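You operate a simulated robot arm through the tools that you are given. There is no shell and no other tool.

You are at the controls of a simulated robot arm. One attempt, no reset.

Task
Brush the loose powder to the heap and scoop the heap into the tub that the blue tray's card names.
Fine: use the grey brush; the lid goes back on; brush and scoop go back. Set down upright: grey brush, steel scoop. What is to be rubbed or washed off counts as gone when no trace of it is left.

The check looks at the end state, three seconds after you hand in, the way a careful person would. Anything else that was tipped, shoved, dropped, spilled or broken makes it a failure. A push-on lid holds only when it is set on centred and level and pressed home; a screw cap is set on level and turned clockwise until tight.

Robot
A 6-joint arm with a two-finger parallel gripper, fixed in place. Base frame: the origin is at the foot of the arm, x ahead of it, y to its left, z up; the work surface is at about z = 748. Readings come in mm, degrees, newtons and seconds.
Its first joint turns from -166.0 to 166.0 degrees. Payload 3.43 kg.
Tool frame: the origin (TCP) lies between the finger pads and is the grasp point; the fingertips stand 34 mm ahead of it; z points along the fingers, y is the line along which they close. The gripper opens to 128 mm. The fingers are 24 mm wide and 12 mm thick; the gripper's body (48 by 130 mm) begins 96 mm behind the TCP.
Orientation is that of the tool frame in the base frame, as a unit quaternion [x, y, z, w]. With the fingers straight down and closing along the base's y, the tool's x points along the base's -x, its y along +y and its z along -z.

Tools
- The arm moves only by the tool arm_command. Its argument "series" is a list of rows, each an object of numbers (a shift or turn left out is 0, a gripper value left out holds the last): "grip": the finger opening in mm, from 0 to 128; "tx", "ty", "tz": the shift along the tool's x, y, z in mm; "rx", "ry", "rz": the turn, a rotation vector about the tool's x, y, z in degrees. In form: [{"grip": .., "tx": .., "ty": .., "tz": .., "rx": .., "ry": .., "rz": ..}, ...]. A call has 1 to 20 rows; each row shifts and turns the commanded pose from where the row before left it, along the tool's axes as they then stand. A row lasts 0.2 s, in which the tool goes at most 50 mm and 8.6 degrees; a call with a longer step from one row to the next is refused whole, and so is a gripper value outside its range. Where a pose cannot be reached the arm comes as near as it can. A force on the tool above 40 N (or 10 N above the force at the start of the call, whichever is more), or a blocked arm, ends the call early, and 0.2 s more pass. Each finger travels about 153 mm/s and halts on what it meets, pressing with about 22 N; the grip force reading is that of the motor and also rises with nothing between the fingers. The clock runs only during rows and for 0.2 s after the last one: add rows that do not move to give the fingers time. It gives the time, the measured TCP pose, the force on the tool (base axes), the opening and the grip force at its end, in the units of the frame above (readings bear some noise), with the torque about the TCP (base axes, N m) and any sound that the robot's microphone picked up.
- Cameras (640 x 400 px; columns grow to the right, rows downward): "scene" is fixed at [218.5, -652.6, 1554.9]; the picture's right is [0.80, -0.60, 0.00], its down [-0.33, -0.43, -0.84] and it looks along [0.50, 0.67, -0.54] (base axes); focal length 349 px, centre (320, 200). "wrist" rides on the gripper at [76, -11, -160] in the tool frame; the picture's right is [0.15, 0.99, 0.00], its down [-0.88, 0.13, -0.46] and it looks along [-0.45, 0.07, 0.89] (tool axes); focal length 234 px, centre (320, 200). There is no depth. A picture from a camera that has moved, and an enlarged one, comes with that camera's place and axes in the base frame and with its lens.
- camera(camera): a new picture of that camera. It takes no simulated time.
- enlarge(camera, box): a new picture of the part [left, top, right, bottom] of that camera's present view, enlarged. It takes no simulated time.
- hand_in(): hands the job in; it is judged then, once.

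Nothing tells you positions but the pictures and the camera data. Unless the task says otherwise, let go and move clear before handing in.

The tools are called after "Emit:" as name(argument=value, ...) on one line, values as JSON. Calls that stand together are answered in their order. arm_command: Moves the arm, as the interface text tells. Its arguments: {"type":"object","properties":{"series":{"type":"array"}},"required":["series"]} The other tools are called the same way: camera (camera) takes a picture; enlarge (camera, box) takes an enlarged picture of a part of a camera's view; hand_in () hands the job in.

At the start:

```text
time_s: 0.0
ee_pos: [563.9, 236.4, 1130.2]
tcp_rot: [0.0, 1.0, -0.001, 0.0]
wrist_force: [0.2, 0.3, -0.3]
ft_torque: [-0.03, -0.02, -0.02]
gripper_width: 128.2
grasp_force: 0.1
```

scene: 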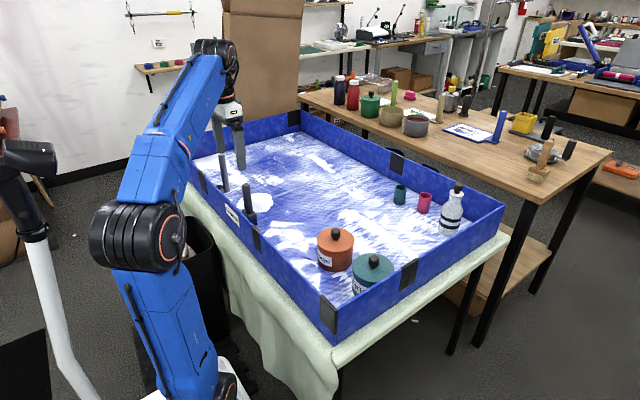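
wrist: 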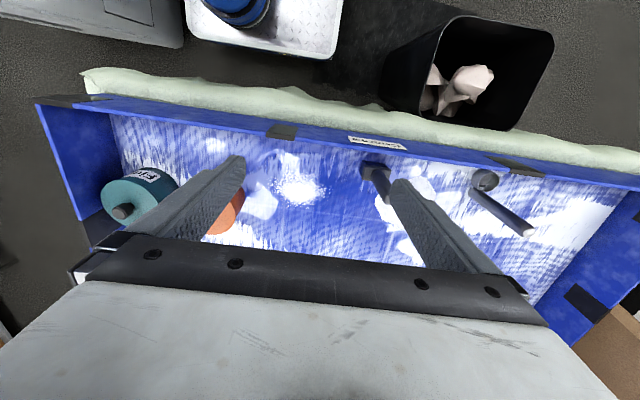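

I see a blue walled tray with white powder, two lidded tubs, a bottle, two cups, and dark-handled tools near the arm-side wall. I'll take enlarged views to identify the brush, scoop, card and the heap before moving.

Emit:
enlarge(camera="scene", box=[180, 110, 340, 210])

Emit:
enlarge(camera="scene", box=[200, 150, 300, 250])

Emit:
enlarge(camera="scene", box=[290, 210, 420, 310])

Emit:
enlarge(camera="scene", box=[380, 170, 500, 250])

Emit:
enlarge(camera="wrist", box=[320, 110, 560, 260])

Emit:
enlarge(camera="wrist", box=[80, 110, 320, 260])

Emit:
enlarge(camera="scene", box=[320, 60, 610, 190])

```text
4.00 times, centred on (260, 160) of scene
camera zoom: at [218.5, -652.6, 1554.9], right [0.8, -0.6, 0.0], down [-0.33, -0.43, -0.84], along [0.5, 0.67, -0.54], focal length 1395 px, centre (560, 360)
```

zoom: 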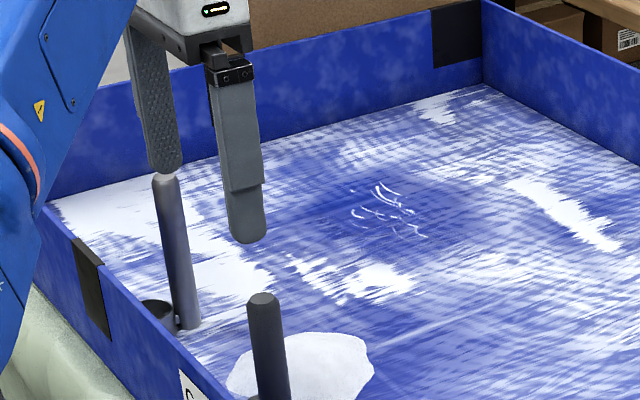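

```text
4.00 times, centred on (250, 200) of scene
camera zoom: at [218.5, -652.6, 1554.9], right [0.8, -0.6, 0.0], down [-0.33, -0.43, -0.84], along [0.5, 0.67, -0.54], focal length 1395 px, centre (600, 200)
```

zoom: 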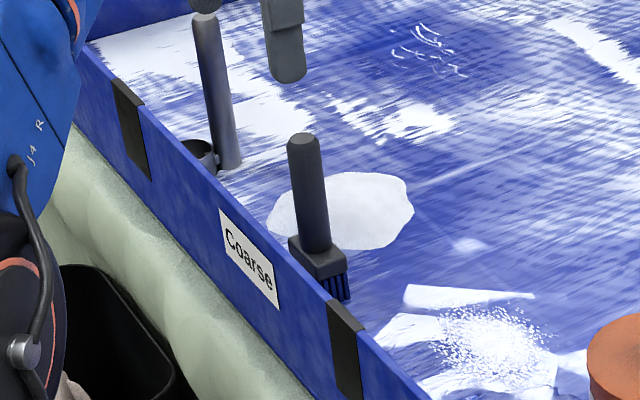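

```text
4.00 times, centred on (355, 260) of scene
camera zoom: at [218.5, -652.6, 1554.9], right [0.8, -0.6, 0.0], down [-0.33, -0.43, -0.84], along [0.5, 0.67, -0.54], focal length 1395 px, centre (180, -40)
```

zoom: 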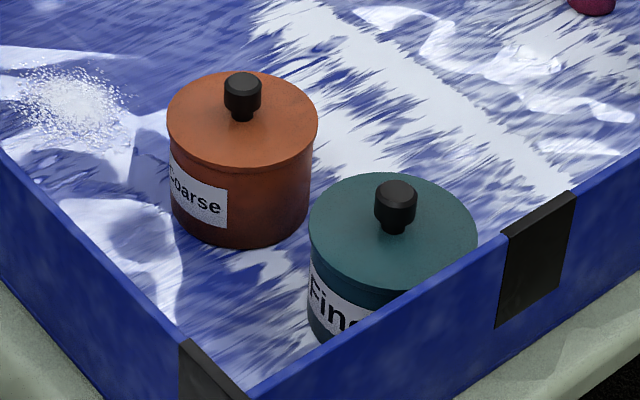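

```text
5.00 times, centred on (440, 210) of scene
camera zoom: at [218.5, -652.6, 1554.9], right [0.8, -0.6, 0.0], down [-0.33, -0.43, -0.84], along [0.5, 0.67, -0.54], focal length 1744 px, centre (-280, 150)
```

zoom: 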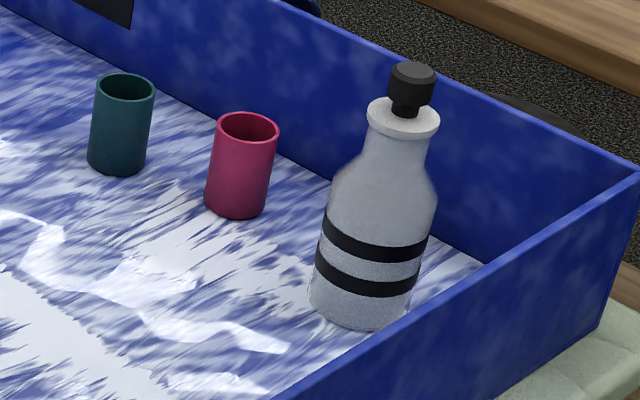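

```text
2.67 times, centred on (440, 185) of wrist
camera zoom: at [488.0, 225.2, 1290.4], right [-0.15, 0.99, 0.0], down [0.88, 0.13, 0.46], along [0.45, 0.07, -0.89], focal length 624 px, centre (0, 240)
```

zoom: 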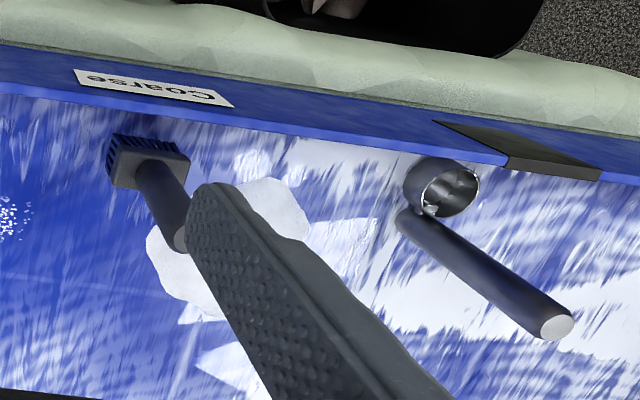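

```text
2.67 times, centred on (200, 185) of wrist
camera zoom: at [488.0, 225.2, 1290.4], right [-0.15, 0.99, 0.0], down [0.88, 0.13, 0.46], along [0.45, 0.07, -0.89], focal length 624 px, centre (640, 240)
```

zoom: 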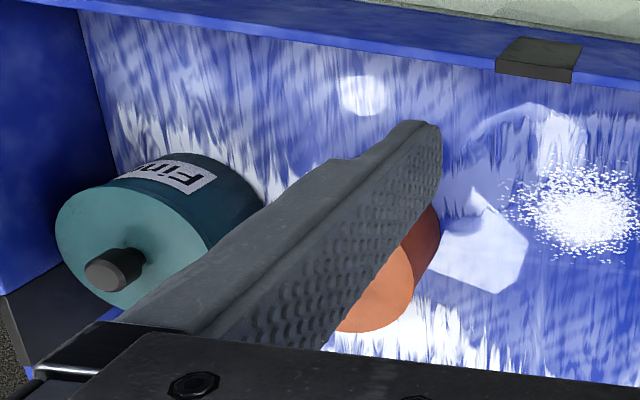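

```text
2.21 times, centred on (465, 125) of scene
camera zoom: at [218.5, -652.6, 1554.9], right [0.8, -0.6, 0.0], down [-0.33, -0.43, -0.84], along [0.5, 0.67, -0.54], focal length 770 px, centre (0, 366)
```

zoom: 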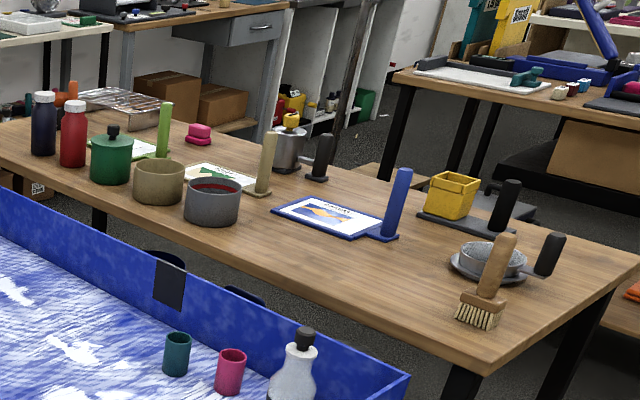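

The blue tray's card reads "Coarse", so the orange "Coarse" tub at about (776, 8) is the target. I take the scatter to be near (745, 212), the heap near (740, 497), the brush near (668, 380) and the scoop near (680, 646). I'll bring the wrist camera in for closer looks, staying well above everything.

Emit:
arm_command(series=[{"tx": -10, "ty": -9, "tz": 26, "grip": 128}, {"tx": -10, "ty": -9, "tz": 26}, {"tx": -10, "ty": -9, "tz": 26}, {"tx": -10, "ty": -9, "tz": 26}, {"tx": -10, "ty": -9, "tz": 26}, {}])

Emit:
camera(camera="wrist")

Emit:
enlarge(camera="wrist", box=[220, 100, 420, 225])

```text
time_s: 1.4
ee_pos: [613.4, 192.1, 1001.3]
tcp_rot: [0.001, 1.0, 0.0, 0.001]
wrist_force: [-0.1, 0.3, -0.3]
ft_torque: [0.01, 0.01, 0.0]
gripper_width: 128.0
grasp_force: 0.1
```

```text
taken
camera wrist: at [538.9, 181.0, 1160.8], right [-0.15, 0.99, 0.0], down [0.88, 0.13, 0.46], along [0.45, 0.07, -0.89], focal length 234 px, centre (320, 200)
```

wrist: 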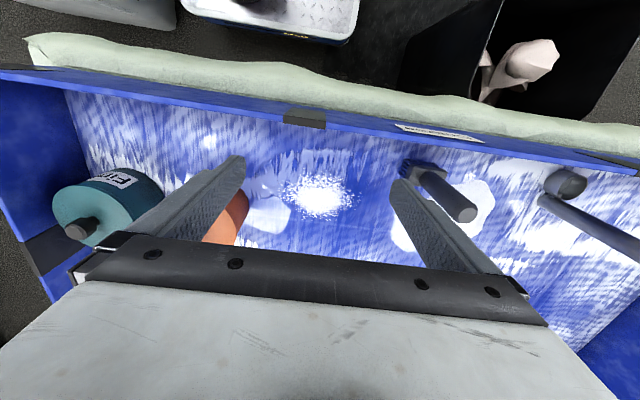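

```text
3.20 times, centred on (320, 162) of wrist
camera zoom: at [538.9, 181.0, 1160.8], right [-0.15, 0.99, 0.0], down [0.88, 0.13, 0.46], along [0.45, 0.07, -0.89], focal length 749 px, centre (320, 320)
```

zoom: 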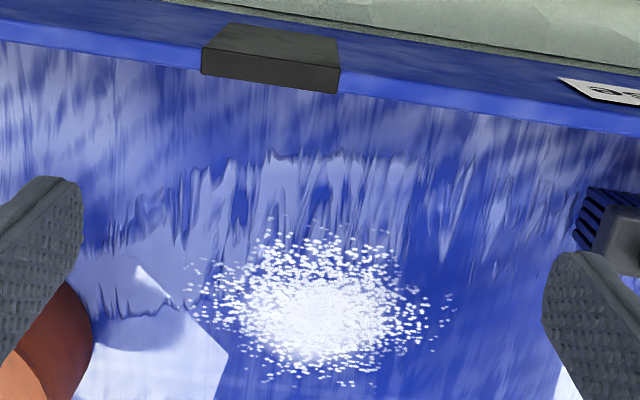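

The loose powder is a round scatter of grains centred near (736, 212), about 150 mm across. Next I move over to view the heap, brush and scoop at the same safe height.

Emit:
arm_command(series=[{"ty": 40}, {"ty": 40}, {"ty": 40}, {"ty": 40}, {"ty": 40}, {"ty": 40}, {"ty": 40}, {}])

Emit:
camera(camera="wrist")

Emit:
enlarge(camera="wrist", box=[180, 100, 420, 250])

Emit:
enlarge(camera="wrist", box=[380, 100, 620, 250])

Emit:
camera(camera="scene")

```text
time_s: 3.2
ee_pos: [613.0, 474.3, 1000.6]
tcp_rot: [0.001, 1.0, -0.001, -0.001]
wrist_force: [-0.7, 0.1, 0.8]
ft_torque: [-0.02, 0.0, 0.02]
gripper_width: 127.9
grasp_force: 0.0
```

```text
taken
camera wrist: at [538.7, 462.7, 1161.0], right [-0.15, 0.99, 0.0], down [0.88, 0.13, 0.46], along [0.45, 0.07, -0.89], focal length 234 px, centre (320, 200)
```

wrist: 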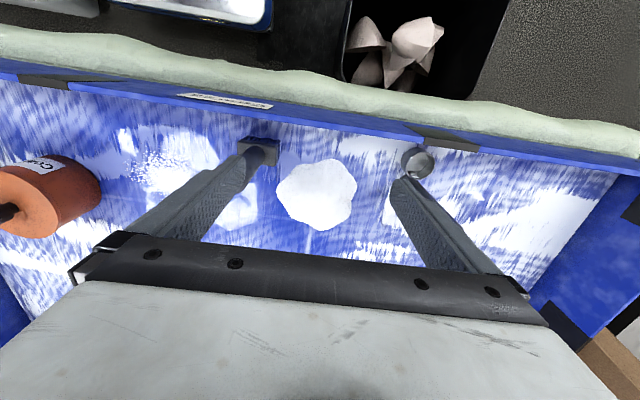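

```text
2.67 times, centred on (300, 175) of wrist
camera zoom: at [538.7, 462.7, 1161.0], right [-0.15, 0.99, 0.0], down [0.88, 0.13, 0.46], along [0.45, 0.07, -0.89], focal length 624 px, centre (373, 267)
```

zoom: 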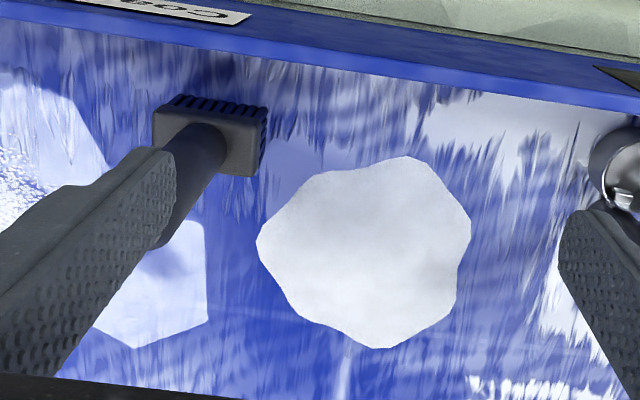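

```text
2.67 times, centred on (500, 175) of wrist
camera zoom: at [538.7, 462.7, 1161.0], right [-0.15, 0.99, 0.0], down [0.88, 0.13, 0.46], along [0.45, 0.07, -0.89], focal length 624 px, centre (-160, 267)
```

zoom: 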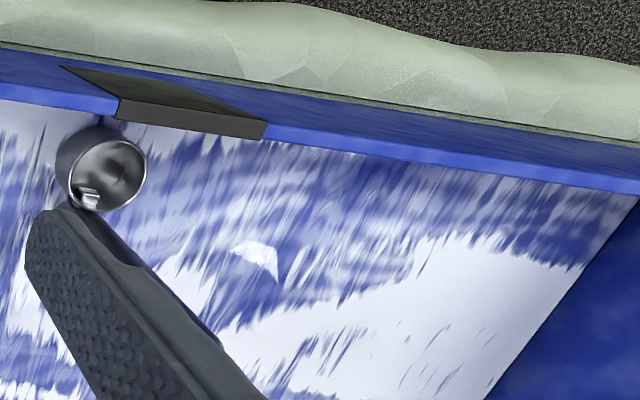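

```text
taken
```

scene: 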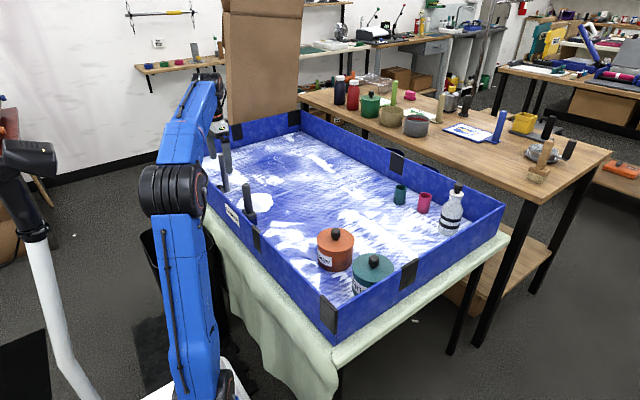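

The heap is a roughly round, flat mound about 155 mm across at about (737, 488). The brush stands upright near (660, 380) with its wide side along y, and the scoop stands upright behind the right finger. Next I hover over the brush handle to centre on it.

Emit:
arm_command(series=[{"tx": -17, "ty": -30}, {"tx": -17, "ty": -30}, {"tx": -16, "ty": -30}, {}])

Emit:
camera(camera="wrist")

Emit:
enlarge(camera="wrist", box=[240, 80, 400, 230])

Emit:
enlarge(camera="scene", box=[200, 110, 300, 230])

```text
time_s: 4.2
ee_pos: [665.8, 380.3, 1000.1]
tcp_rot: [0.0, 1.0, 0.0, -0.001]
wrist_force: [0.2, -0.1, 0.3]
ft_torque: [-0.01, 0.01, 0.01]
gripper_width: 128.0
grasp_force: 0.1
```

```text
taken
camera wrist: at [589.1, 369.4, 1159.4], right [-0.15, 0.99, 0.0], down [0.88, 0.13, 0.46], along [0.45, 0.07, -0.89], focal length 234 px, centre (320, 200)
```

wrist: 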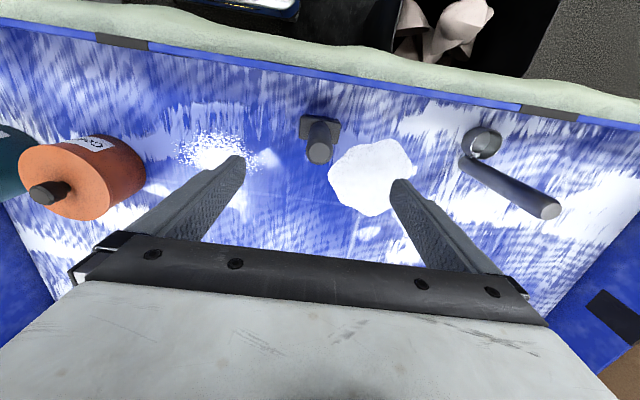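

```text
2.67 times, centred on (320, 155) of wrist
camera zoom: at [589.1, 369.4, 1159.4], right [-0.15, 0.99, 0.0], down [0.88, 0.13, 0.46], along [0.45, 0.07, -0.89], focal length 624 px, centre (320, 320)
```

zoom: 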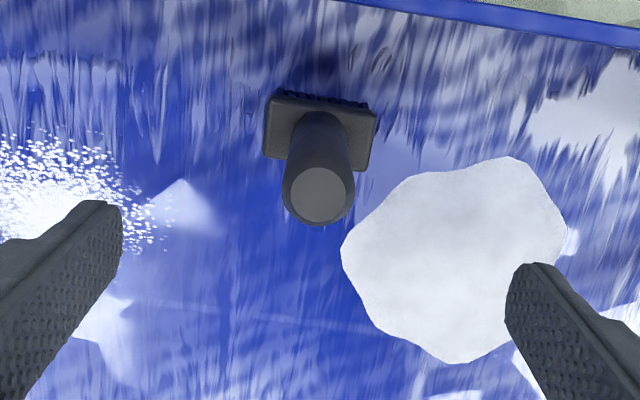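

```text
3.33 times, centred on (250, 170) of scene
camera zoom: at [218.5, -652.6, 1554.9], right [0.8, -0.6, 0.0], down [-0.33, -0.43, -0.84], along [0.5, 0.67, -0.54], focal length 1163 px, centre (553, 300)
```

zoom: 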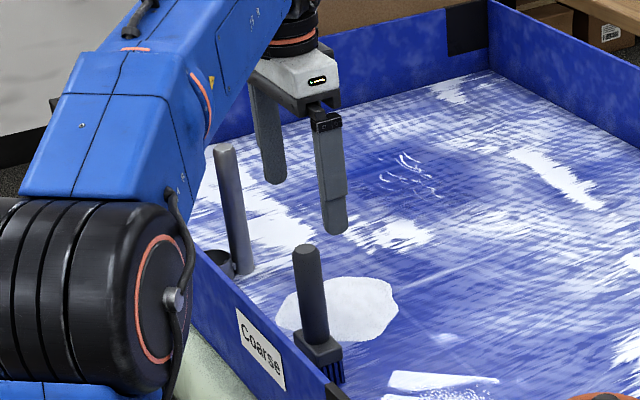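

The brush handle's top is at about (657, 380, 920), roughly 27 mm thick. I'll lower around it with the fingers either side in y, and stop before closing so I can check.

Emit:
arm_command(series=[{"tx": 9, "tz": 5}, {"tz": 35}, {"tz": 35}, {"tz": 35}, {"tz": 25}, {}, {}])

Emit:
camera(camera="wrist")

Emit:
enlarge(camera="scene", box=[200, 130, 300, 230])

```text
time_s: 5.8
ee_pos: [656.9, 381.3, 864.6]
tcp_rot: [0.0, 1.0, 0.0, 0.0]
wrist_force: [-0.7, 0.0, -0.1]
ft_torque: [0.01, -0.01, -0.03]
gripper_width: 127.8
grasp_force: 0.1
```

```text
taken
camera wrist: at [581.2, 369.8, 1025.6], right [-0.15, 0.99, 0.0], down [0.88, 0.13, 0.46], along [0.45, 0.07, -0.89], focal length 234 px, centre (320, 200)
```

wrist: 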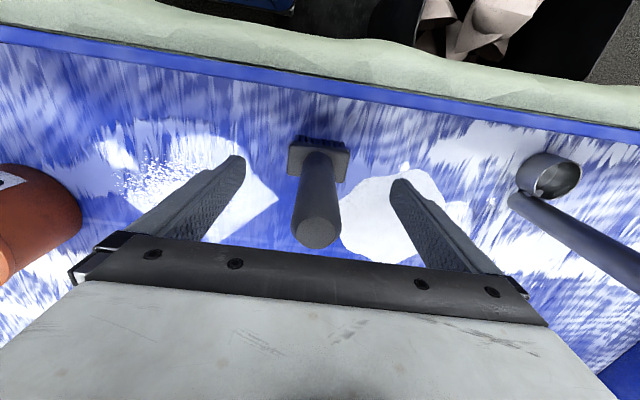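

```text
4.00 times, centred on (250, 180) of scene
camera zoom: at [218.5, -652.6, 1554.9], right [0.8, -0.6, 0.0], down [-0.33, -0.43, -0.84], along [0.5, 0.67, -0.54], focal length 1395 px, centre (600, 280)
```

zoom: 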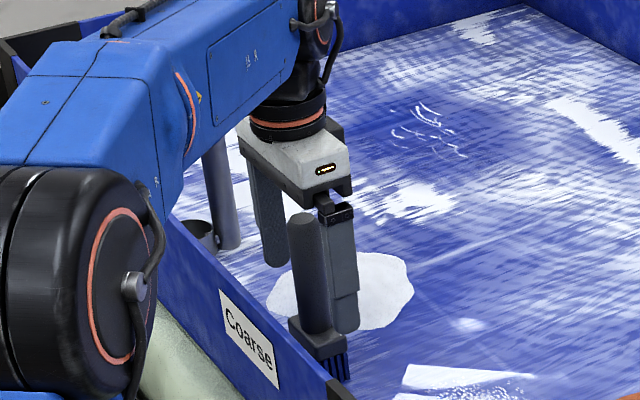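

The handle sits centred between the fingers. I'll close on it.

Emit:
arm_command(series=[{"grip": 60}, {"grip": 30}, {"grip": 0}, {"grip": 0}, {"grip": 0}])

Emit:
camera(camera="wrist")

```text
time_s: 7.0
ee_pos: [656.7, 381.6, 865.9]
tcp_rot: [0.0, 1.0, 0.0, 0.0]
wrist_force: [0.9, 0.3, -0.3]
ft_torque: [0.0, -0.03, 0.01]
gripper_width: 29.1
grasp_force: 22.1
```

```text
taken
camera wrist: at [581.2, 369.8, 1025.8], right [-0.15, 0.99, 0.0], down [0.88, 0.13, 0.46], along [0.45, 0.07, -0.89], focal length 234 px, centre (320, 200)
```

wrist: 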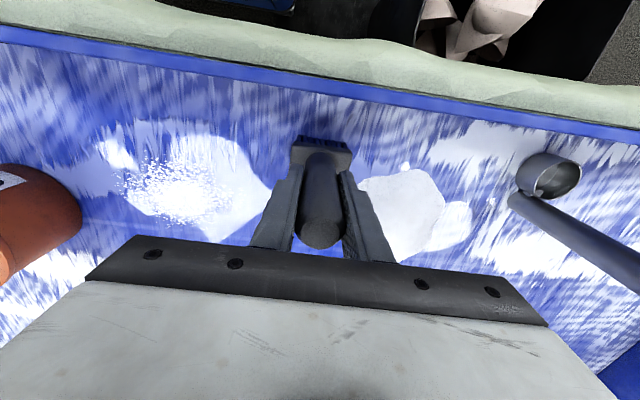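

The brush is held with a 29 mm grip. I'll lift it clear and turn it 90° so its wide side faces the sweep direction (+y).

Emit:
arm_command(series=[{"tz": -20}, {"tz": -30}, {"tz": -20}, {"rz": 8}, {"rz": 8.5}, {"rz": 8.5}, {"rz": 8.5}, {"rz": 8.5}, {"rz": 8.5}, {"rz": 8.5}, {"rz": 8.5}, {"rz": 8.5}, {"rz": 8.5}, {"rz": 5.5}, {}])

Emit:
camera(camera="wrist")

Emit:
camera(camera="scene")

```text
time_s: 10.2
ee_pos: [654.9, 382.0, 935.5]
tcp_rot: [0.708, 0.706, 0.001, 0.0]
wrist_force: [0.2, -0.2, -1.6]
ft_torque: [0.0, 0.03, 0.0]
gripper_width: 29.2
grasp_force: 21.8
```

```text
taken
camera wrist: at [644.2, 456.7, 1095.5], right [0.99, 0.15, 0.0], down [0.13, -0.88, 0.46], along [0.07, -0.45, -0.89], focal length 234 px, centre (320, 200)
```

wrist: 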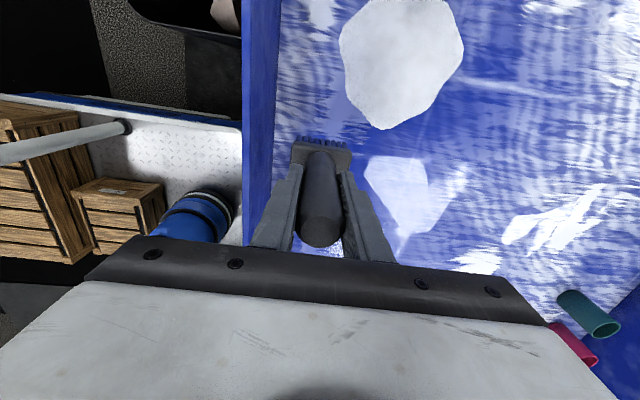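

```text
taken
```

scene: 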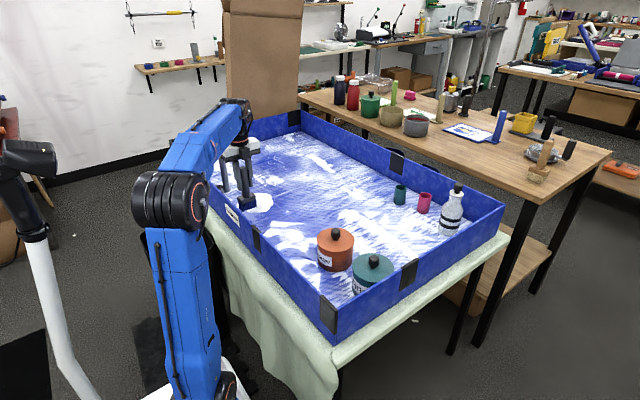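

Turned cleanly; the brush now faces along y with its wide side along x. I'll carry it high to the far side of the scatter (between scatter and the orange tub), staying raised.

Emit:
arm_command(series=[{"tx": -30, "ty": 14}, {"tx": -34, "ty": 14}, {"tx": -34, "ty": 14}, {"tx": -34, "ty": 14}, {"tx": -34, "ty": 14}, {"tx": -34, "ty": 14}, {"tx": -34, "ty": 13}, {"tx": -30, "ty": 13}, {}, {}])

Emit:
camera(camera="wrist")

Emit:
enlarge(camera="wrist", box=[200, 80, 440, 260])

Emit:
enlarge(camera="scene", box=[230, 190, 390, 290])

```text
time_s: 12.4
ee_pos: [766.0, 115.8, 937.0]
tcp_rot: [0.707, 0.707, 0.0, 0.0]
wrist_force: [-0.2, 0.0, -0.9]
ft_torque: [-0.03, -0.02, -0.01]
gripper_width: 29.1
grasp_force: 22.0
```

```text
taken
camera wrist: at [754.9, 190.9, 1095.9], right [0.99, 0.15, 0.0], down [0.13, -0.88, 0.46], along [0.07, -0.45, -0.89], focal length 234 px, centre (320, 200)
```

wrist: 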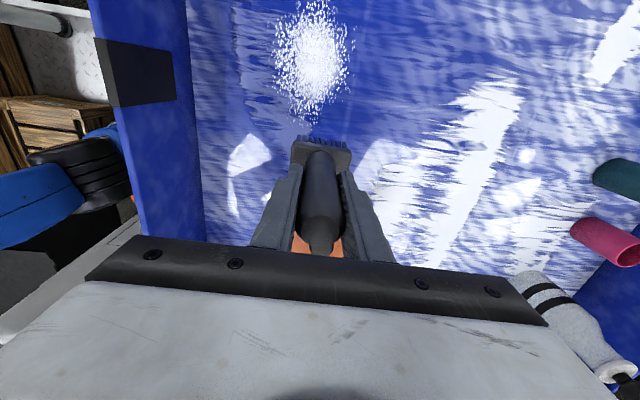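

```text
2.22 times, centred on (320, 170) of wrist
camera zoom: at [754.9, 190.9, 1095.9], right [0.99, 0.15, 0.0], down [0.13, -0.88, 0.46], along [0.07, -0.45, -0.89], focal length 520 px, centre (320, 267)
```

zoom: 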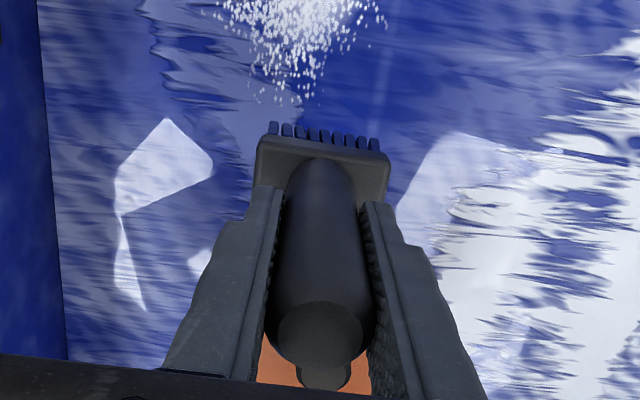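

```text
4.00 times, centred on (310, 240) of scene
camera zoom: at [218.5, -652.6, 1554.9], right [0.8, -0.6, 0.0], down [-0.33, -0.43, -0.84], along [0.5, 0.67, -0.54], focal length 1395 px, centre (360, 40)
```

zoom: 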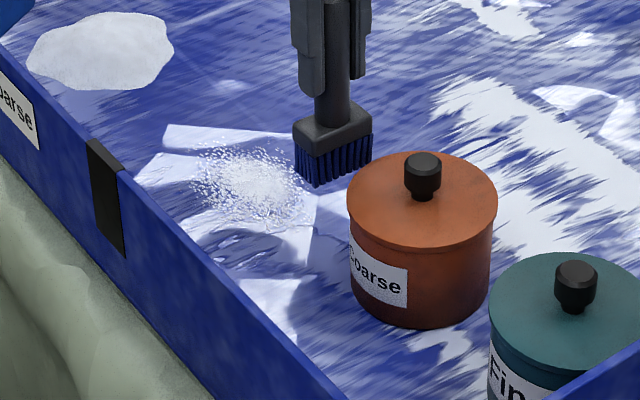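

The scatter is centred near (741, 212), with its nearest outlying grains at y≈128. I'll move the brush slightly further back, then lower it until the bristles meet the floor.

Emit:
arm_command(series=[{"tx": -9, "ty": 7}, {"tz": 25}, {"tz": 25}, {"tz": 12}, {"tz": 4}, {"tz": 2}, {}, {}])

Emit:
camera(camera="wrist")

Emit:
enlarge(camera="scene", box=[230, 190, 390, 290])

```text
time_s: 14.2
ee_pos: [770.7, 107.4, 867.7]
tcp_rot: [0.707, 0.707, 0.001, 0.001]
wrist_force: [6.8, 0.6, 17.9]
ft_torque: [0.03, -0.46, 0.0]
gripper_width: 29.2
grasp_force: 22.1
```

```text
taken
camera wrist: at [759.7, 183.8, 1027.4], right [0.99, 0.15, 0.0], down [0.13, -0.88, 0.46], along [0.07, -0.45, -0.89], focal length 234 px, centre (320, 200)
```

wrist: 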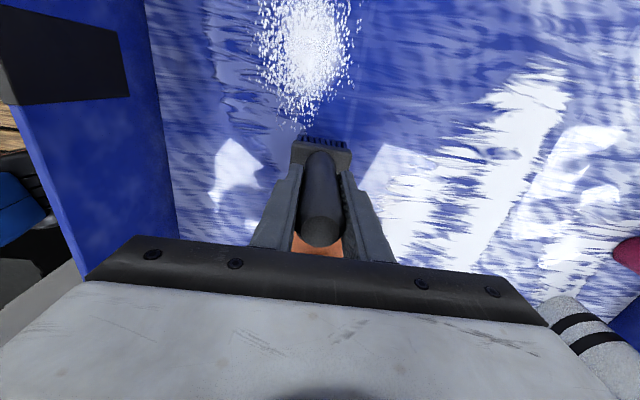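

```text
4.00 times, centred on (310, 240) of scene
camera zoom: at [218.5, -652.6, 1554.9], right [0.8, -0.6, 0.0], down [-0.33, -0.43, -0.84], along [0.5, 0.67, -0.54], focal length 1395 px, centre (360, 40)
```

zoom: 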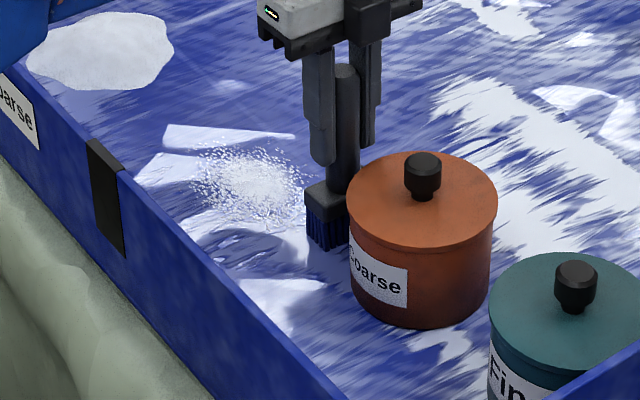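

The bristles are touching with about 18 N, which is more than I want. I'll ease up by a millimetre and read the force again.

Emit:
arm_command(series=[{"tz": -1}, {}, {}])

```text
time_s: 15.0
ee_pos: [771.7, 108.8, 868.3]
tcp_rot: [0.707, 0.707, -0.001, -0.001]
wrist_force: [0.6, -1.0, -1.5]
ft_torque: [0.01, 0.0, 0.01]
gripper_width: 29.0
grasp_force: 22.2
```

Contact height is about 867.7, so I'll sweep with light pressure. First a short test pass on the right-hand lane to see how the grains behave.

Emit:
arm_command(series=[{"tz": 0.5}, {"tx": 8}, {"tx": 12}, {"tx": 12}, {"tx": 12}, {"tx": 12}, {"tx": 12}, {"tx": 12}, {"tx": 12}, {}])

Emit:
camera(camera="wrist")

Emit:
enlarge(camera="scene", box=[230, 190, 390, 290])

```text
time_s: 17.2
ee_pos: [770.6, 202.0, 867.8]
tcp_rot: [0.708, 0.706, 0.0, -0.001]
wrist_force: [0.3, 0.1, 1.4]
ft_torque: [-0.04, 0.11, -0.03]
gripper_width: 29.0
grasp_force: 21.9
```

```text
taken
camera wrist: at [760.4, 276.7, 1028.0], right [0.99, 0.15, 0.0], down [0.13, -0.88, 0.46], along [0.07, -0.45, -0.89], focal length 234 px, centre (320, 200)
```

wrist: 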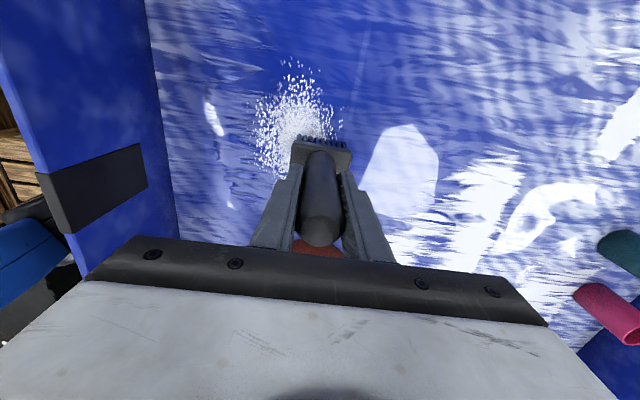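

```text
4.00 times, centred on (310, 240) of scene
camera zoom: at [218.5, -652.6, 1554.9], right [0.8, -0.6, 0.0], down [-0.33, -0.43, -0.84], along [0.5, 0.67, -0.54], focal length 1395 px, centre (360, 40)
```

zoom: 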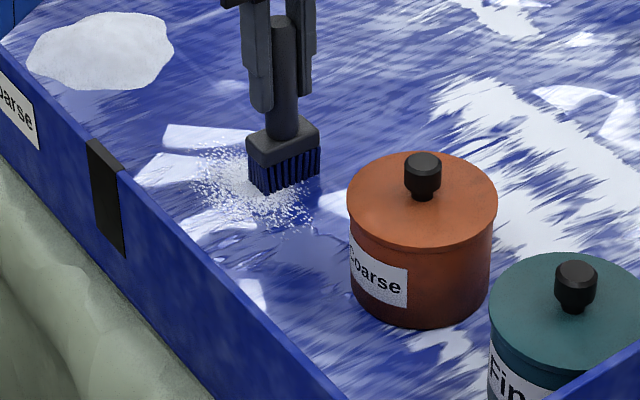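

The grains on this lane seem to be moving with the brush. I'll continue this lane toward the heap, pressing a touch more firmly, and then look at what is left behind.

Emit:
arm_command(series=[{"tz": 0.3, "tx": 6}, {"tx": 12}, {"tx": 12}, {"tx": 12}, {"tx": 12}, {"tx": 12}, {"tx": 12}, {}])

Emit:
camera(camera="wrist")

Emit:
enlarge(camera="scene", box=[230, 190, 390, 290])

```text
time_s: 19.0
ee_pos: [770.8, 279.1, 868.2]
tcp_rot: [0.707, 0.707, 0.0, 0.0]
wrist_force: [-0.2, -0.3, 0.8]
ft_torque: [0.01, -0.08, -0.05]
gripper_width: 29.6
grasp_force: 21.4
```

```text
taken
camera wrist: at [760.0, 354.9, 1027.6], right [0.99, 0.15, 0.0], down [0.13, -0.88, 0.46], along [0.07, -0.45, -0.89], focal length 234 px, centre (320, 200)
```

wrist: 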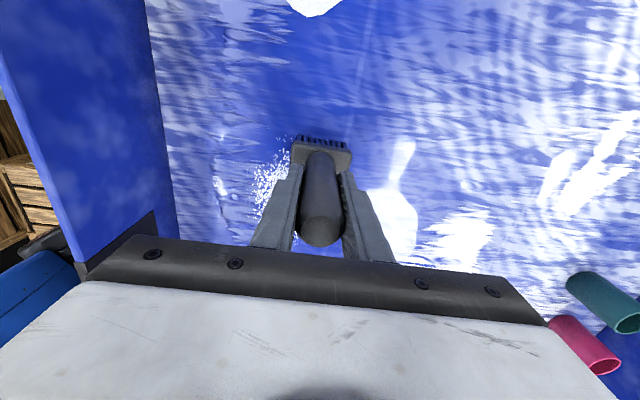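

```text
4.00 times, centred on (310, 240) of scene
camera zoom: at [218.5, -652.6, 1554.9], right [0.8, -0.6, 0.0], down [-0.33, -0.43, -0.84], along [0.5, 0.67, -0.54], focal length 1395 px, centre (360, 40)
```

zoom: 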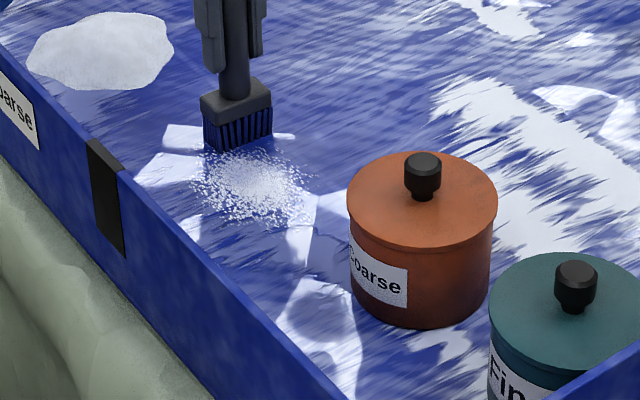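

The scatter looks almost unchanged, so the bristles were only skimming. I'll press down in small steps and watch the force.

Emit:
arm_command(series=[{"tz": 0.5}, {}, {}])

Emit:
enlarge(camera="scene", box=[260, 190, 320, 250])

Emit:
enlarge(camera="wrist", box=[240, 100, 400, 220])

```text
time_s: 19.8
ee_pos: [770.5, 278.2, 866.4]
tcp_rot: [0.707, 0.707, 0.0, 0.0]
wrist_force: [-1.9, 0.7, 3.7]
ft_torque: [0.06, 0.27, 0.0]
gripper_width: 29.0
grasp_force: 21.8
```

```text
6.67 times, centred on (290, 220) of scene
camera zoom: at [218.5, -652.6, 1554.9], right [0.8, -0.6, 0.0], down [-0.33, -0.43, -0.84], along [0.5, 0.67, -0.54], focal length 2326 px, centre (520, 67)
```

zoom: 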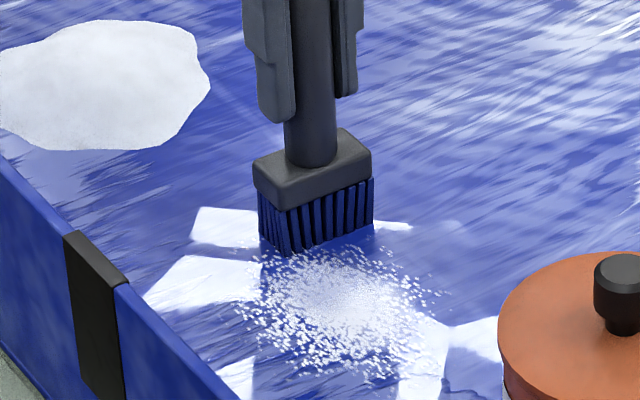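

```text
3.33 times, centred on (320, 160) of wrist
camera zoom: at [759.6, 354.9, 1027.4], right [0.99, 0.15, 0.0], down [0.13, -0.88, 0.46], along [0.07, -0.45, -0.89], focal length 781 px, centre (320, 333)
```

zoom: 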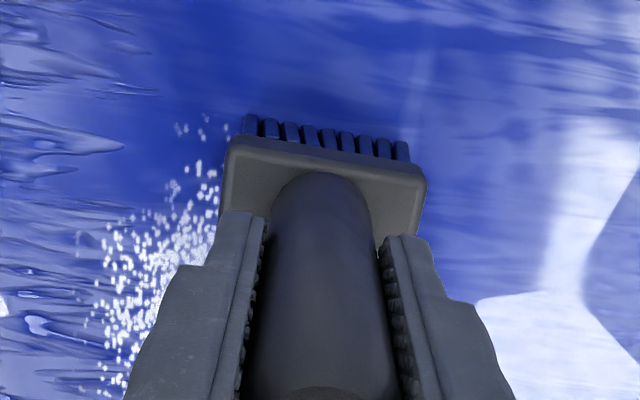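

The bristles now bear with about 4 N. Before another pass I'll lift aside to see whether the first pass moved anything.

Emit:
arm_command(series=[{"tz": -30}, {"ty": 40}, {"ty": 40}, {}, {}])

Emit:
enlarge(camera="wrist", box=[140, 60, 340, 240])

Emit:
enlarge(camera="scene", box=[250, 190, 330, 260])

```text
time_s: 21.0
ee_pos: [854.0, 279.2, 896.6]
tcp_rot: [0.706, 0.708, 0.0, 0.0]
wrist_force: [0.4, 0.6, 0.0]
ft_torque: [-0.02, 0.02, -0.02]
gripper_width: 29.3
grasp_force: 22.0
```

```text
2.22 times, centred on (240, 150) of wrist
camera zoom: at [843.6, 354.0, 1055.9], right [0.99, 0.15, 0.0], down [0.13, -0.88, 0.46], along [0.07, -0.45, -0.89], focal length 520 px, centre (498, 311)
```

zoom: 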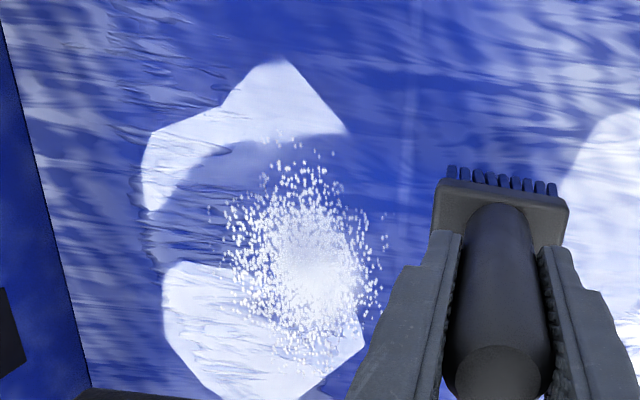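

```text
5.71 times, centred on (290, 225) of scene
camera zoom: at [218.5, -652.6, 1554.9], right [0.8, -0.6, 0.0], down [-0.33, -0.43, -0.84], along [0.5, 0.67, -0.54], focal length 1993 px, centre (491, 57)
```

zoom: 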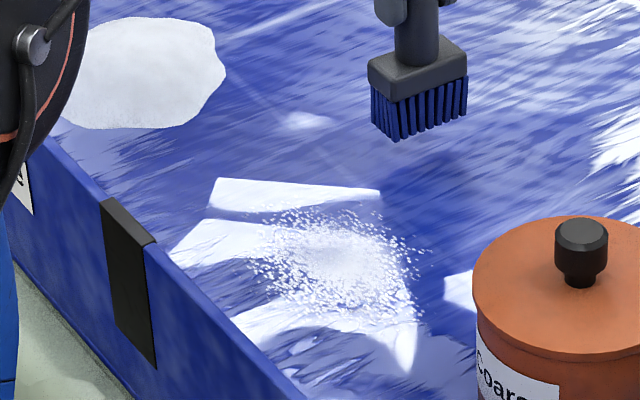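

The scatter is unchanged, so the brush needs real pressure on the floor. I'll go back behind the scatter and this time sweep with a firmer press.

Emit:
arm_command(series=[{"tx": -35, "ty": -17}, {"tx": -35, "ty": -17}, {"tx": -35, "ty": -17}, {"tx": -35, "ty": -16}, {"tx": -33, "ty": -15}, {}, {"tz": 15}, {"tz": 13}, {"tz": 1}, {}, {}])

Emit:
arm_command(series=[{"tz": 0.5}, {}, {}])

```text
time_s: 23.4
ee_pos: [770.3, 107.3, 867.6]
tcp_rot: [0.707, 0.707, 0.0, 0.001]
wrist_force: [4.2, 1.3, 15.7]
ft_torque: [0.08, -0.38, 0.0]
gripper_width: 29.0
grasp_force: 21.4
```

```text
time_s: 24.2
ee_pos: [769.2, 106.4, 867.5]
tcp_rot: [0.707, 0.707, -0.001, 0.0]
wrist_force: [5.6, 1.8, 17.2]
ft_torque: [0.08, -0.53, 0.04]
gripper_width: 29.3
grasp_force: 21.9
```

There is now a steady ~17 N press here; the floor seems to fall slightly toward +y, so I'll add a small descent as I sweep this lane.

Emit:
arm_command(series=[{"tx": 6, "tz": 0.1}, {"tx": 12, "tz": 0.15}, {"tx": 12, "tz": 0.15}, {"tx": 12, "tz": 0.15}, {"tx": 12, "tz": 0.15}, {"tx": 12, "tz": 0.15}])

Emit:
enlarge(camera="wrist", box=[220, 40, 420, 220])

Emit:
enlarge(camera="scene", box=[250, 190, 330, 260])

```text
time_s: 25.6
ee_pos: [768.0, 173.2, 865.5]
tcp_rot: [0.707, 0.707, -0.001, 0.001]
wrist_force: [-1.0, -1.3, 3.7]
ft_torque: [-0.06, 0.25, 0.04]
gripper_width: 29.1
grasp_force: 21.9
```

```text
2.22 times, centred on (320, 130) of wrist
camera zoom: at [757.9, 247.9, 1025.5], right [0.99, 0.15, 0.0], down [0.13, -0.88, 0.46], along [0.07, -0.45, -0.89], focal length 520 px, centre (320, 356)
```

zoom: 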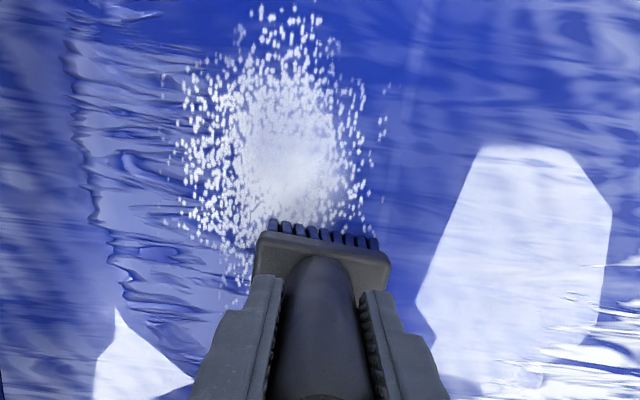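

```text
5.71 times, centred on (290, 225) of scene
camera zoom: at [218.5, -652.6, 1554.9], right [0.8, -0.6, 0.0], down [-0.33, -0.43, -0.84], along [0.5, 0.67, -0.54], focal length 1993 px, centre (491, 57)
```

zoom: 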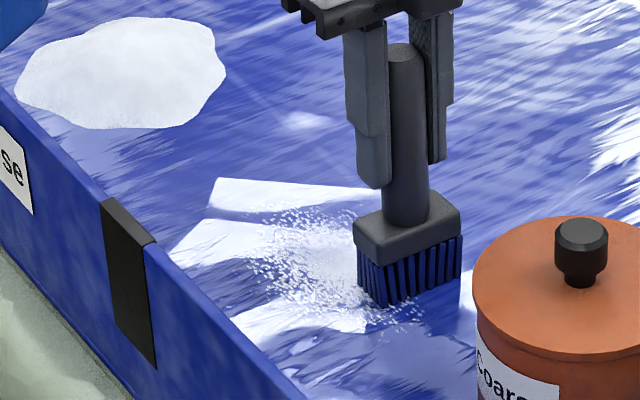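

Still only a light force now (3.7 N). I'll press a little more and continue the pass, then check the effect.

Emit:
arm_command(series=[{"tz": 0.7}, {"tx": 6}, {"tx": 10}, {"tx": 10}, {"tx": 10}, {"tx": 10}, {"tx": 10}])

Emit:
enlarge(camera="wrist", box=[220, 40, 420, 220])

Emit:
enlarge(camera="scene", box=[250, 190, 330, 260])

```text
time_s: 27.2
ee_pos: [770.1, 229.4, 865.8]
tcp_rot: [0.707, 0.707, 0.0, 0.0]
wrist_force: [-0.2, -0.4, -1.0]
ft_torque: [0.0, 0.01, 0.01]
gripper_width: 29.0
grasp_force: 22.2
```

```text
2.22 times, centred on (320, 130) of wrist
camera zoom: at [758.8, 303.4, 1026.3], right [0.99, 0.15, 0.0], down [0.13, -0.88, 0.46], along [0.07, -0.45, -0.89], focal length 520 px, centre (320, 356)
```

zoom: 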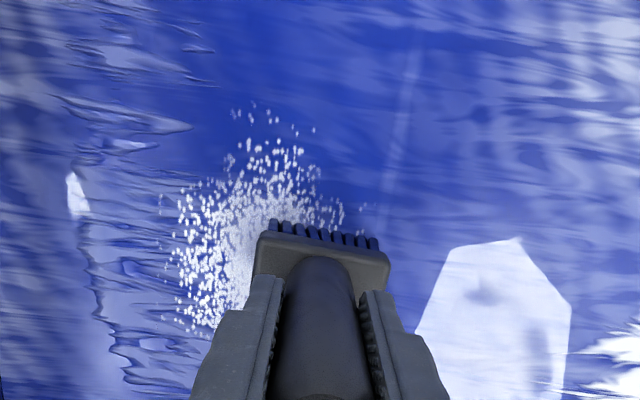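

```text
5.71 times, centred on (290, 225) of scene
camera zoom: at [218.5, -652.6, 1554.9], right [0.8, -0.6, 0.0], down [-0.33, -0.43, -0.84], along [0.5, 0.67, -0.54], focal length 1993 px, centre (491, 57)
```

zoom: 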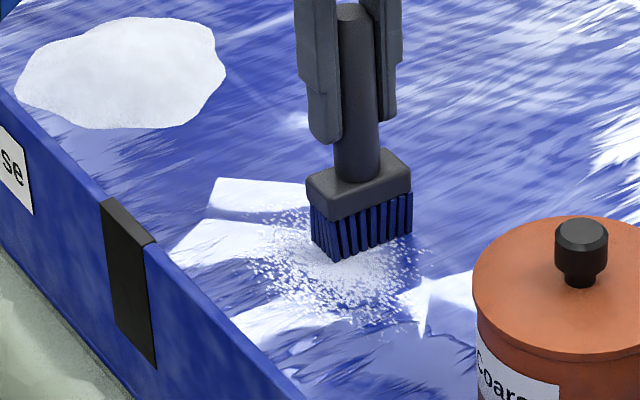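

There's no contact force here at z≈865.8, so the floor under the scatter is lower still. I'll descend in small steps to find real contact.

Emit:
arm_command(series=[{"tz": 0.5}, {"tz": 0.5}, {}, {}])

Emit:
arm_command(series=[{"tz": 0.5}, {"tz": 0.5}, {}, {}])

```text
time_s: 28.2
ee_pos: [770.0, 228.4, 866.2]
tcp_rot: [0.707, 0.708, 0.0, 0.0]
wrist_force: [-1.3, 0.1, 6.2]
ft_torque: [0.06, 0.39, 0.02]
gripper_width: 29.2
grasp_force: 21.9
```

```text
time_s: 29.2
ee_pos: [770.6, 227.9, 865.5]
tcp_rot: [0.707, 0.707, 0.0, 0.001]
wrist_force: [1.3, -1.4, 17.6]
ft_torque: [0.09, -0.09, 0.04]
gripper_width: 29.2
grasp_force: 22.2
```

Now the brush sits flat on the floor with ~17 N. I'll sweep forward at this height and see whether the grains travel.

Emit:
arm_command(series=[{"tx": 5}, {"tx": 10}, {"tx": 10}, {"tx": 10}, {"tx": 10}, {"tx": 10}])

Emit:
enlarge(camera="wrist", box=[220, 40, 420, 220])

Emit:
enlarge(camera="scene", box=[250, 190, 330, 260])

```text
time_s: 30.6
ee_pos: [770.7, 283.1, 862.5]
tcp_rot: [0.708, 0.707, 0.0, -0.001]
wrist_force: [1.7, -3.0, 6.7]
ft_torque: [-0.15, -0.09, 0.03]
gripper_width: 29.3
grasp_force: 21.8
```

```text
2.22 times, centred on (320, 130) of wrist
camera zoom: at [759.2, 358.6, 1023.5], right [0.99, 0.15, 0.0], down [0.13, -0.88, 0.46], along [0.07, -0.45, -0.89], focal length 520 px, centre (320, 356)
```

zoom: 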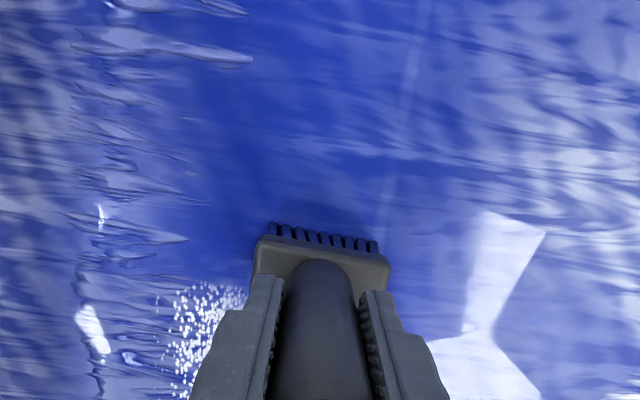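

```text
5.71 times, centred on (290, 225) of scene
camera zoom: at [218.5, -652.6, 1554.9], right [0.8, -0.6, 0.0], down [-0.33, -0.43, -0.84], along [0.5, 0.67, -0.54], focal length 1993 px, centre (491, 57)
```

zoom: 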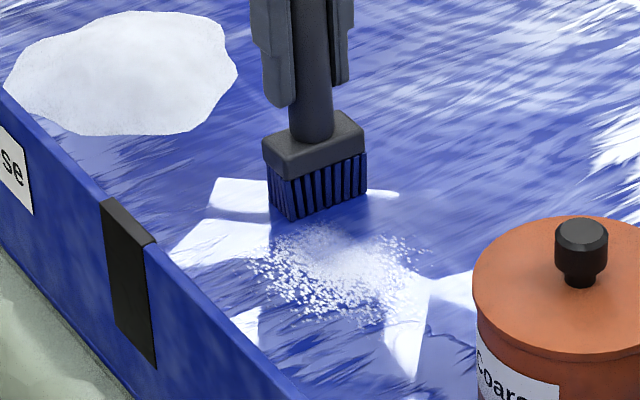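

That worked: the scatter shrank in that stretch and the heap visibly grew. I'll redo this lane from the start, following the floor's slope with about 12 N of press.

Emit:
arm_command(series=[{"tz": -10}, {"tx": -39.5}, {"tx": -39.5}, {"tx": -39.5}, {"tx": -39.5}, {"tz": 6}, {"tz": 0.9}, {}])

Emit:
arm_command(series=[{"tx": 6, "tz": 0.15}, {"tx": 12, "tz": 0.29}, {"tx": 12, "tz": 0.29}, {"tx": 12, "tz": 0.29}, {"tx": 12, "tz": 0.29}])

```text
time_s: 32.4
ee_pos: [769.1, 124.5, 867.8]
tcp_rot: [0.707, 0.707, 0.0, 0.0]
wrist_force: [0.1, 0.2, -0.3]
ft_torque: [0.0, 0.01, 0.01]
gripper_width: 29.2
grasp_force: 22.0
```

```text
time_s: 33.6
ee_pos: [768.5, 178.7, 867.6]
tcp_rot: [0.707, 0.707, 0.0, 0.0]
wrist_force: [-0.3, 0.2, -0.9]
ft_torque: [-0.02, -0.03, 0.03]
gripper_width: 29.2
grasp_force: 21.9
```

No contact this time, so the brush has ridden up slightly in the grip. I'll step down here until I feel the floor.

Emit:
arm_command(series=[{"tz": 0.5}, {"tz": 0.5}, {}])

Emit:
arm_command(series=[{"tz": 0.5}, {"tz": 0.5}, {}])

Emit:
arm_command(series=[{"tz": 0.5}, {}])

```text
time_s: 34.4
ee_pos: [770.2, 178.2, 865.0]
tcp_rot: [0.707, 0.707, 0.0, 0.0]
wrist_force: [-0.6, -0.6, 1.1]
ft_torque: [0.0, 0.07, -0.02]
gripper_width: 29.3
grasp_force: 22.2
```

```text
time_s: 35.2
ee_pos: [769.0, 178.1, 864.2]
tcp_rot: [0.707, 0.707, 0.0, 0.001]
wrist_force: [0.0, -0.8, 18.4]
ft_torque: [0.14, 0.42, 0.01]
gripper_width: 29.5
grasp_force: 21.7
```

```text
time_s: 35.8
ee_pos: [770.2, 178.1, 862.8]
tcp_rot: [0.707, 0.707, 0.0, 0.001]
wrist_force: [1.4, -1.3, 16.9]
ft_torque: [0.05, 0.35, 0.05]
gripper_width: 29.0
grasp_force: 22.6
```

The brush slips in the grip at about 17 N, so the floor itself is flat; I should keep the press near 10 N. I'll ease slightly and sweep on toward the heap at constant height.

Emit:
arm_command(series=[{"tz": -0.4, "tx": 4}, {"tx": 10}, {"tx": 12}, {"tx": 12}, {"tx": 12}, {"tx": 12}, {"tx": 12}, {"tx": 12}, {"tx": 12}, {"tx": 12}])

Emit:
enlarge(camera="wrist", box=[220, 40, 420, 220])

Emit:
enlarge(camera="scene", box=[250, 190, 330, 260])

```text
time_s: 38.0
ee_pos: [771.3, 289.2, 864.8]
tcp_rot: [0.707, 0.707, 0.0, 0.0]
wrist_force: [-0.1, 0.6, -1.1]
ft_torque: [0.0, -0.02, 0.0]
gripper_width: 29.1
grasp_force: 22.1
```

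```text
2.22 times, centred on (320, 130) of wrist
camera zoom: at [760.1, 363.5, 1024.4], right [0.99, 0.15, 0.0], down [0.13, -0.88, 0.46], along [0.07, -0.45, -0.89], focal length 520 px, centre (320, 356)
```

zoom: 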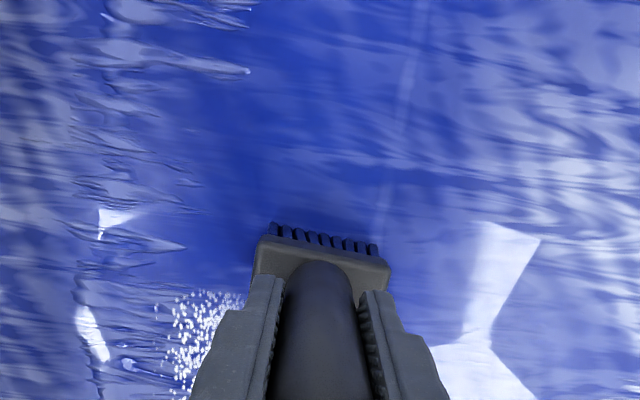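

```text
5.71 times, centred on (290, 225) of scene
camera zoom: at [218.5, -652.6, 1554.9], right [0.8, -0.6, 0.0], down [-0.33, -0.43, -0.84], along [0.5, 0.67, -0.54], focal length 1993 px, centre (491, 57)
```

zoom: 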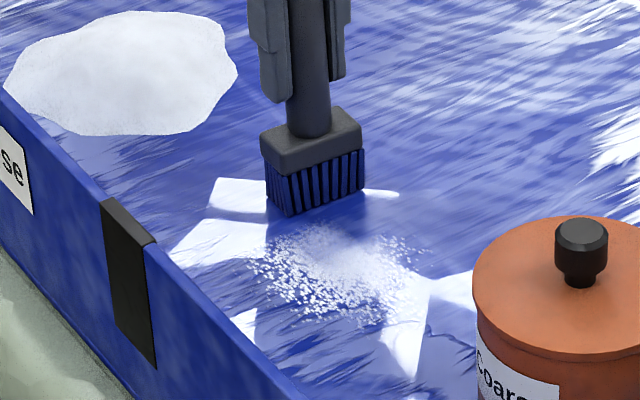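

No contact at this end, so there is a slope as well as slip. I'll find the contact height here to measure the slope.

Emit:
arm_command(series=[{"tz": 0.5}, {}, {}])

Emit:
arm_command(series=[{"tz": 0.5}, {}, {}])

Emit:
arm_command(series=[{"tz": 0.5}, {}, {}])

```text
time_s: 38.8
ee_pos: [770.7, 288.3, 865.6]
tcp_rot: [0.707, 0.707, 0.0, 0.0]
wrist_force: [1.5, -0.4, -0.6]
ft_torque: [0.02, 0.01, 0.0]
gripper_width: 29.1
grasp_force: 22.2
```

```text
time_s: 39.6
ee_pos: [770.4, 289.2, 863.9]
tcp_rot: [0.708, 0.707, 0.0, 0.001]
wrist_force: [-1.7, -0.9, 3.4]
ft_torque: [0.05, 0.3, -0.01]
gripper_width: 29.3
grasp_force: 21.9
```

```text
time_s: 40.4
ee_pos: [770.8, 287.9, 861.6]
tcp_rot: [0.707, 0.707, -0.001, -0.001]
wrist_force: [-1.3, 2.2, 10.4]
ft_torque: [0.32, 0.46, -0.05]
gripper_width: 29.2
grasp_force: 21.7
```

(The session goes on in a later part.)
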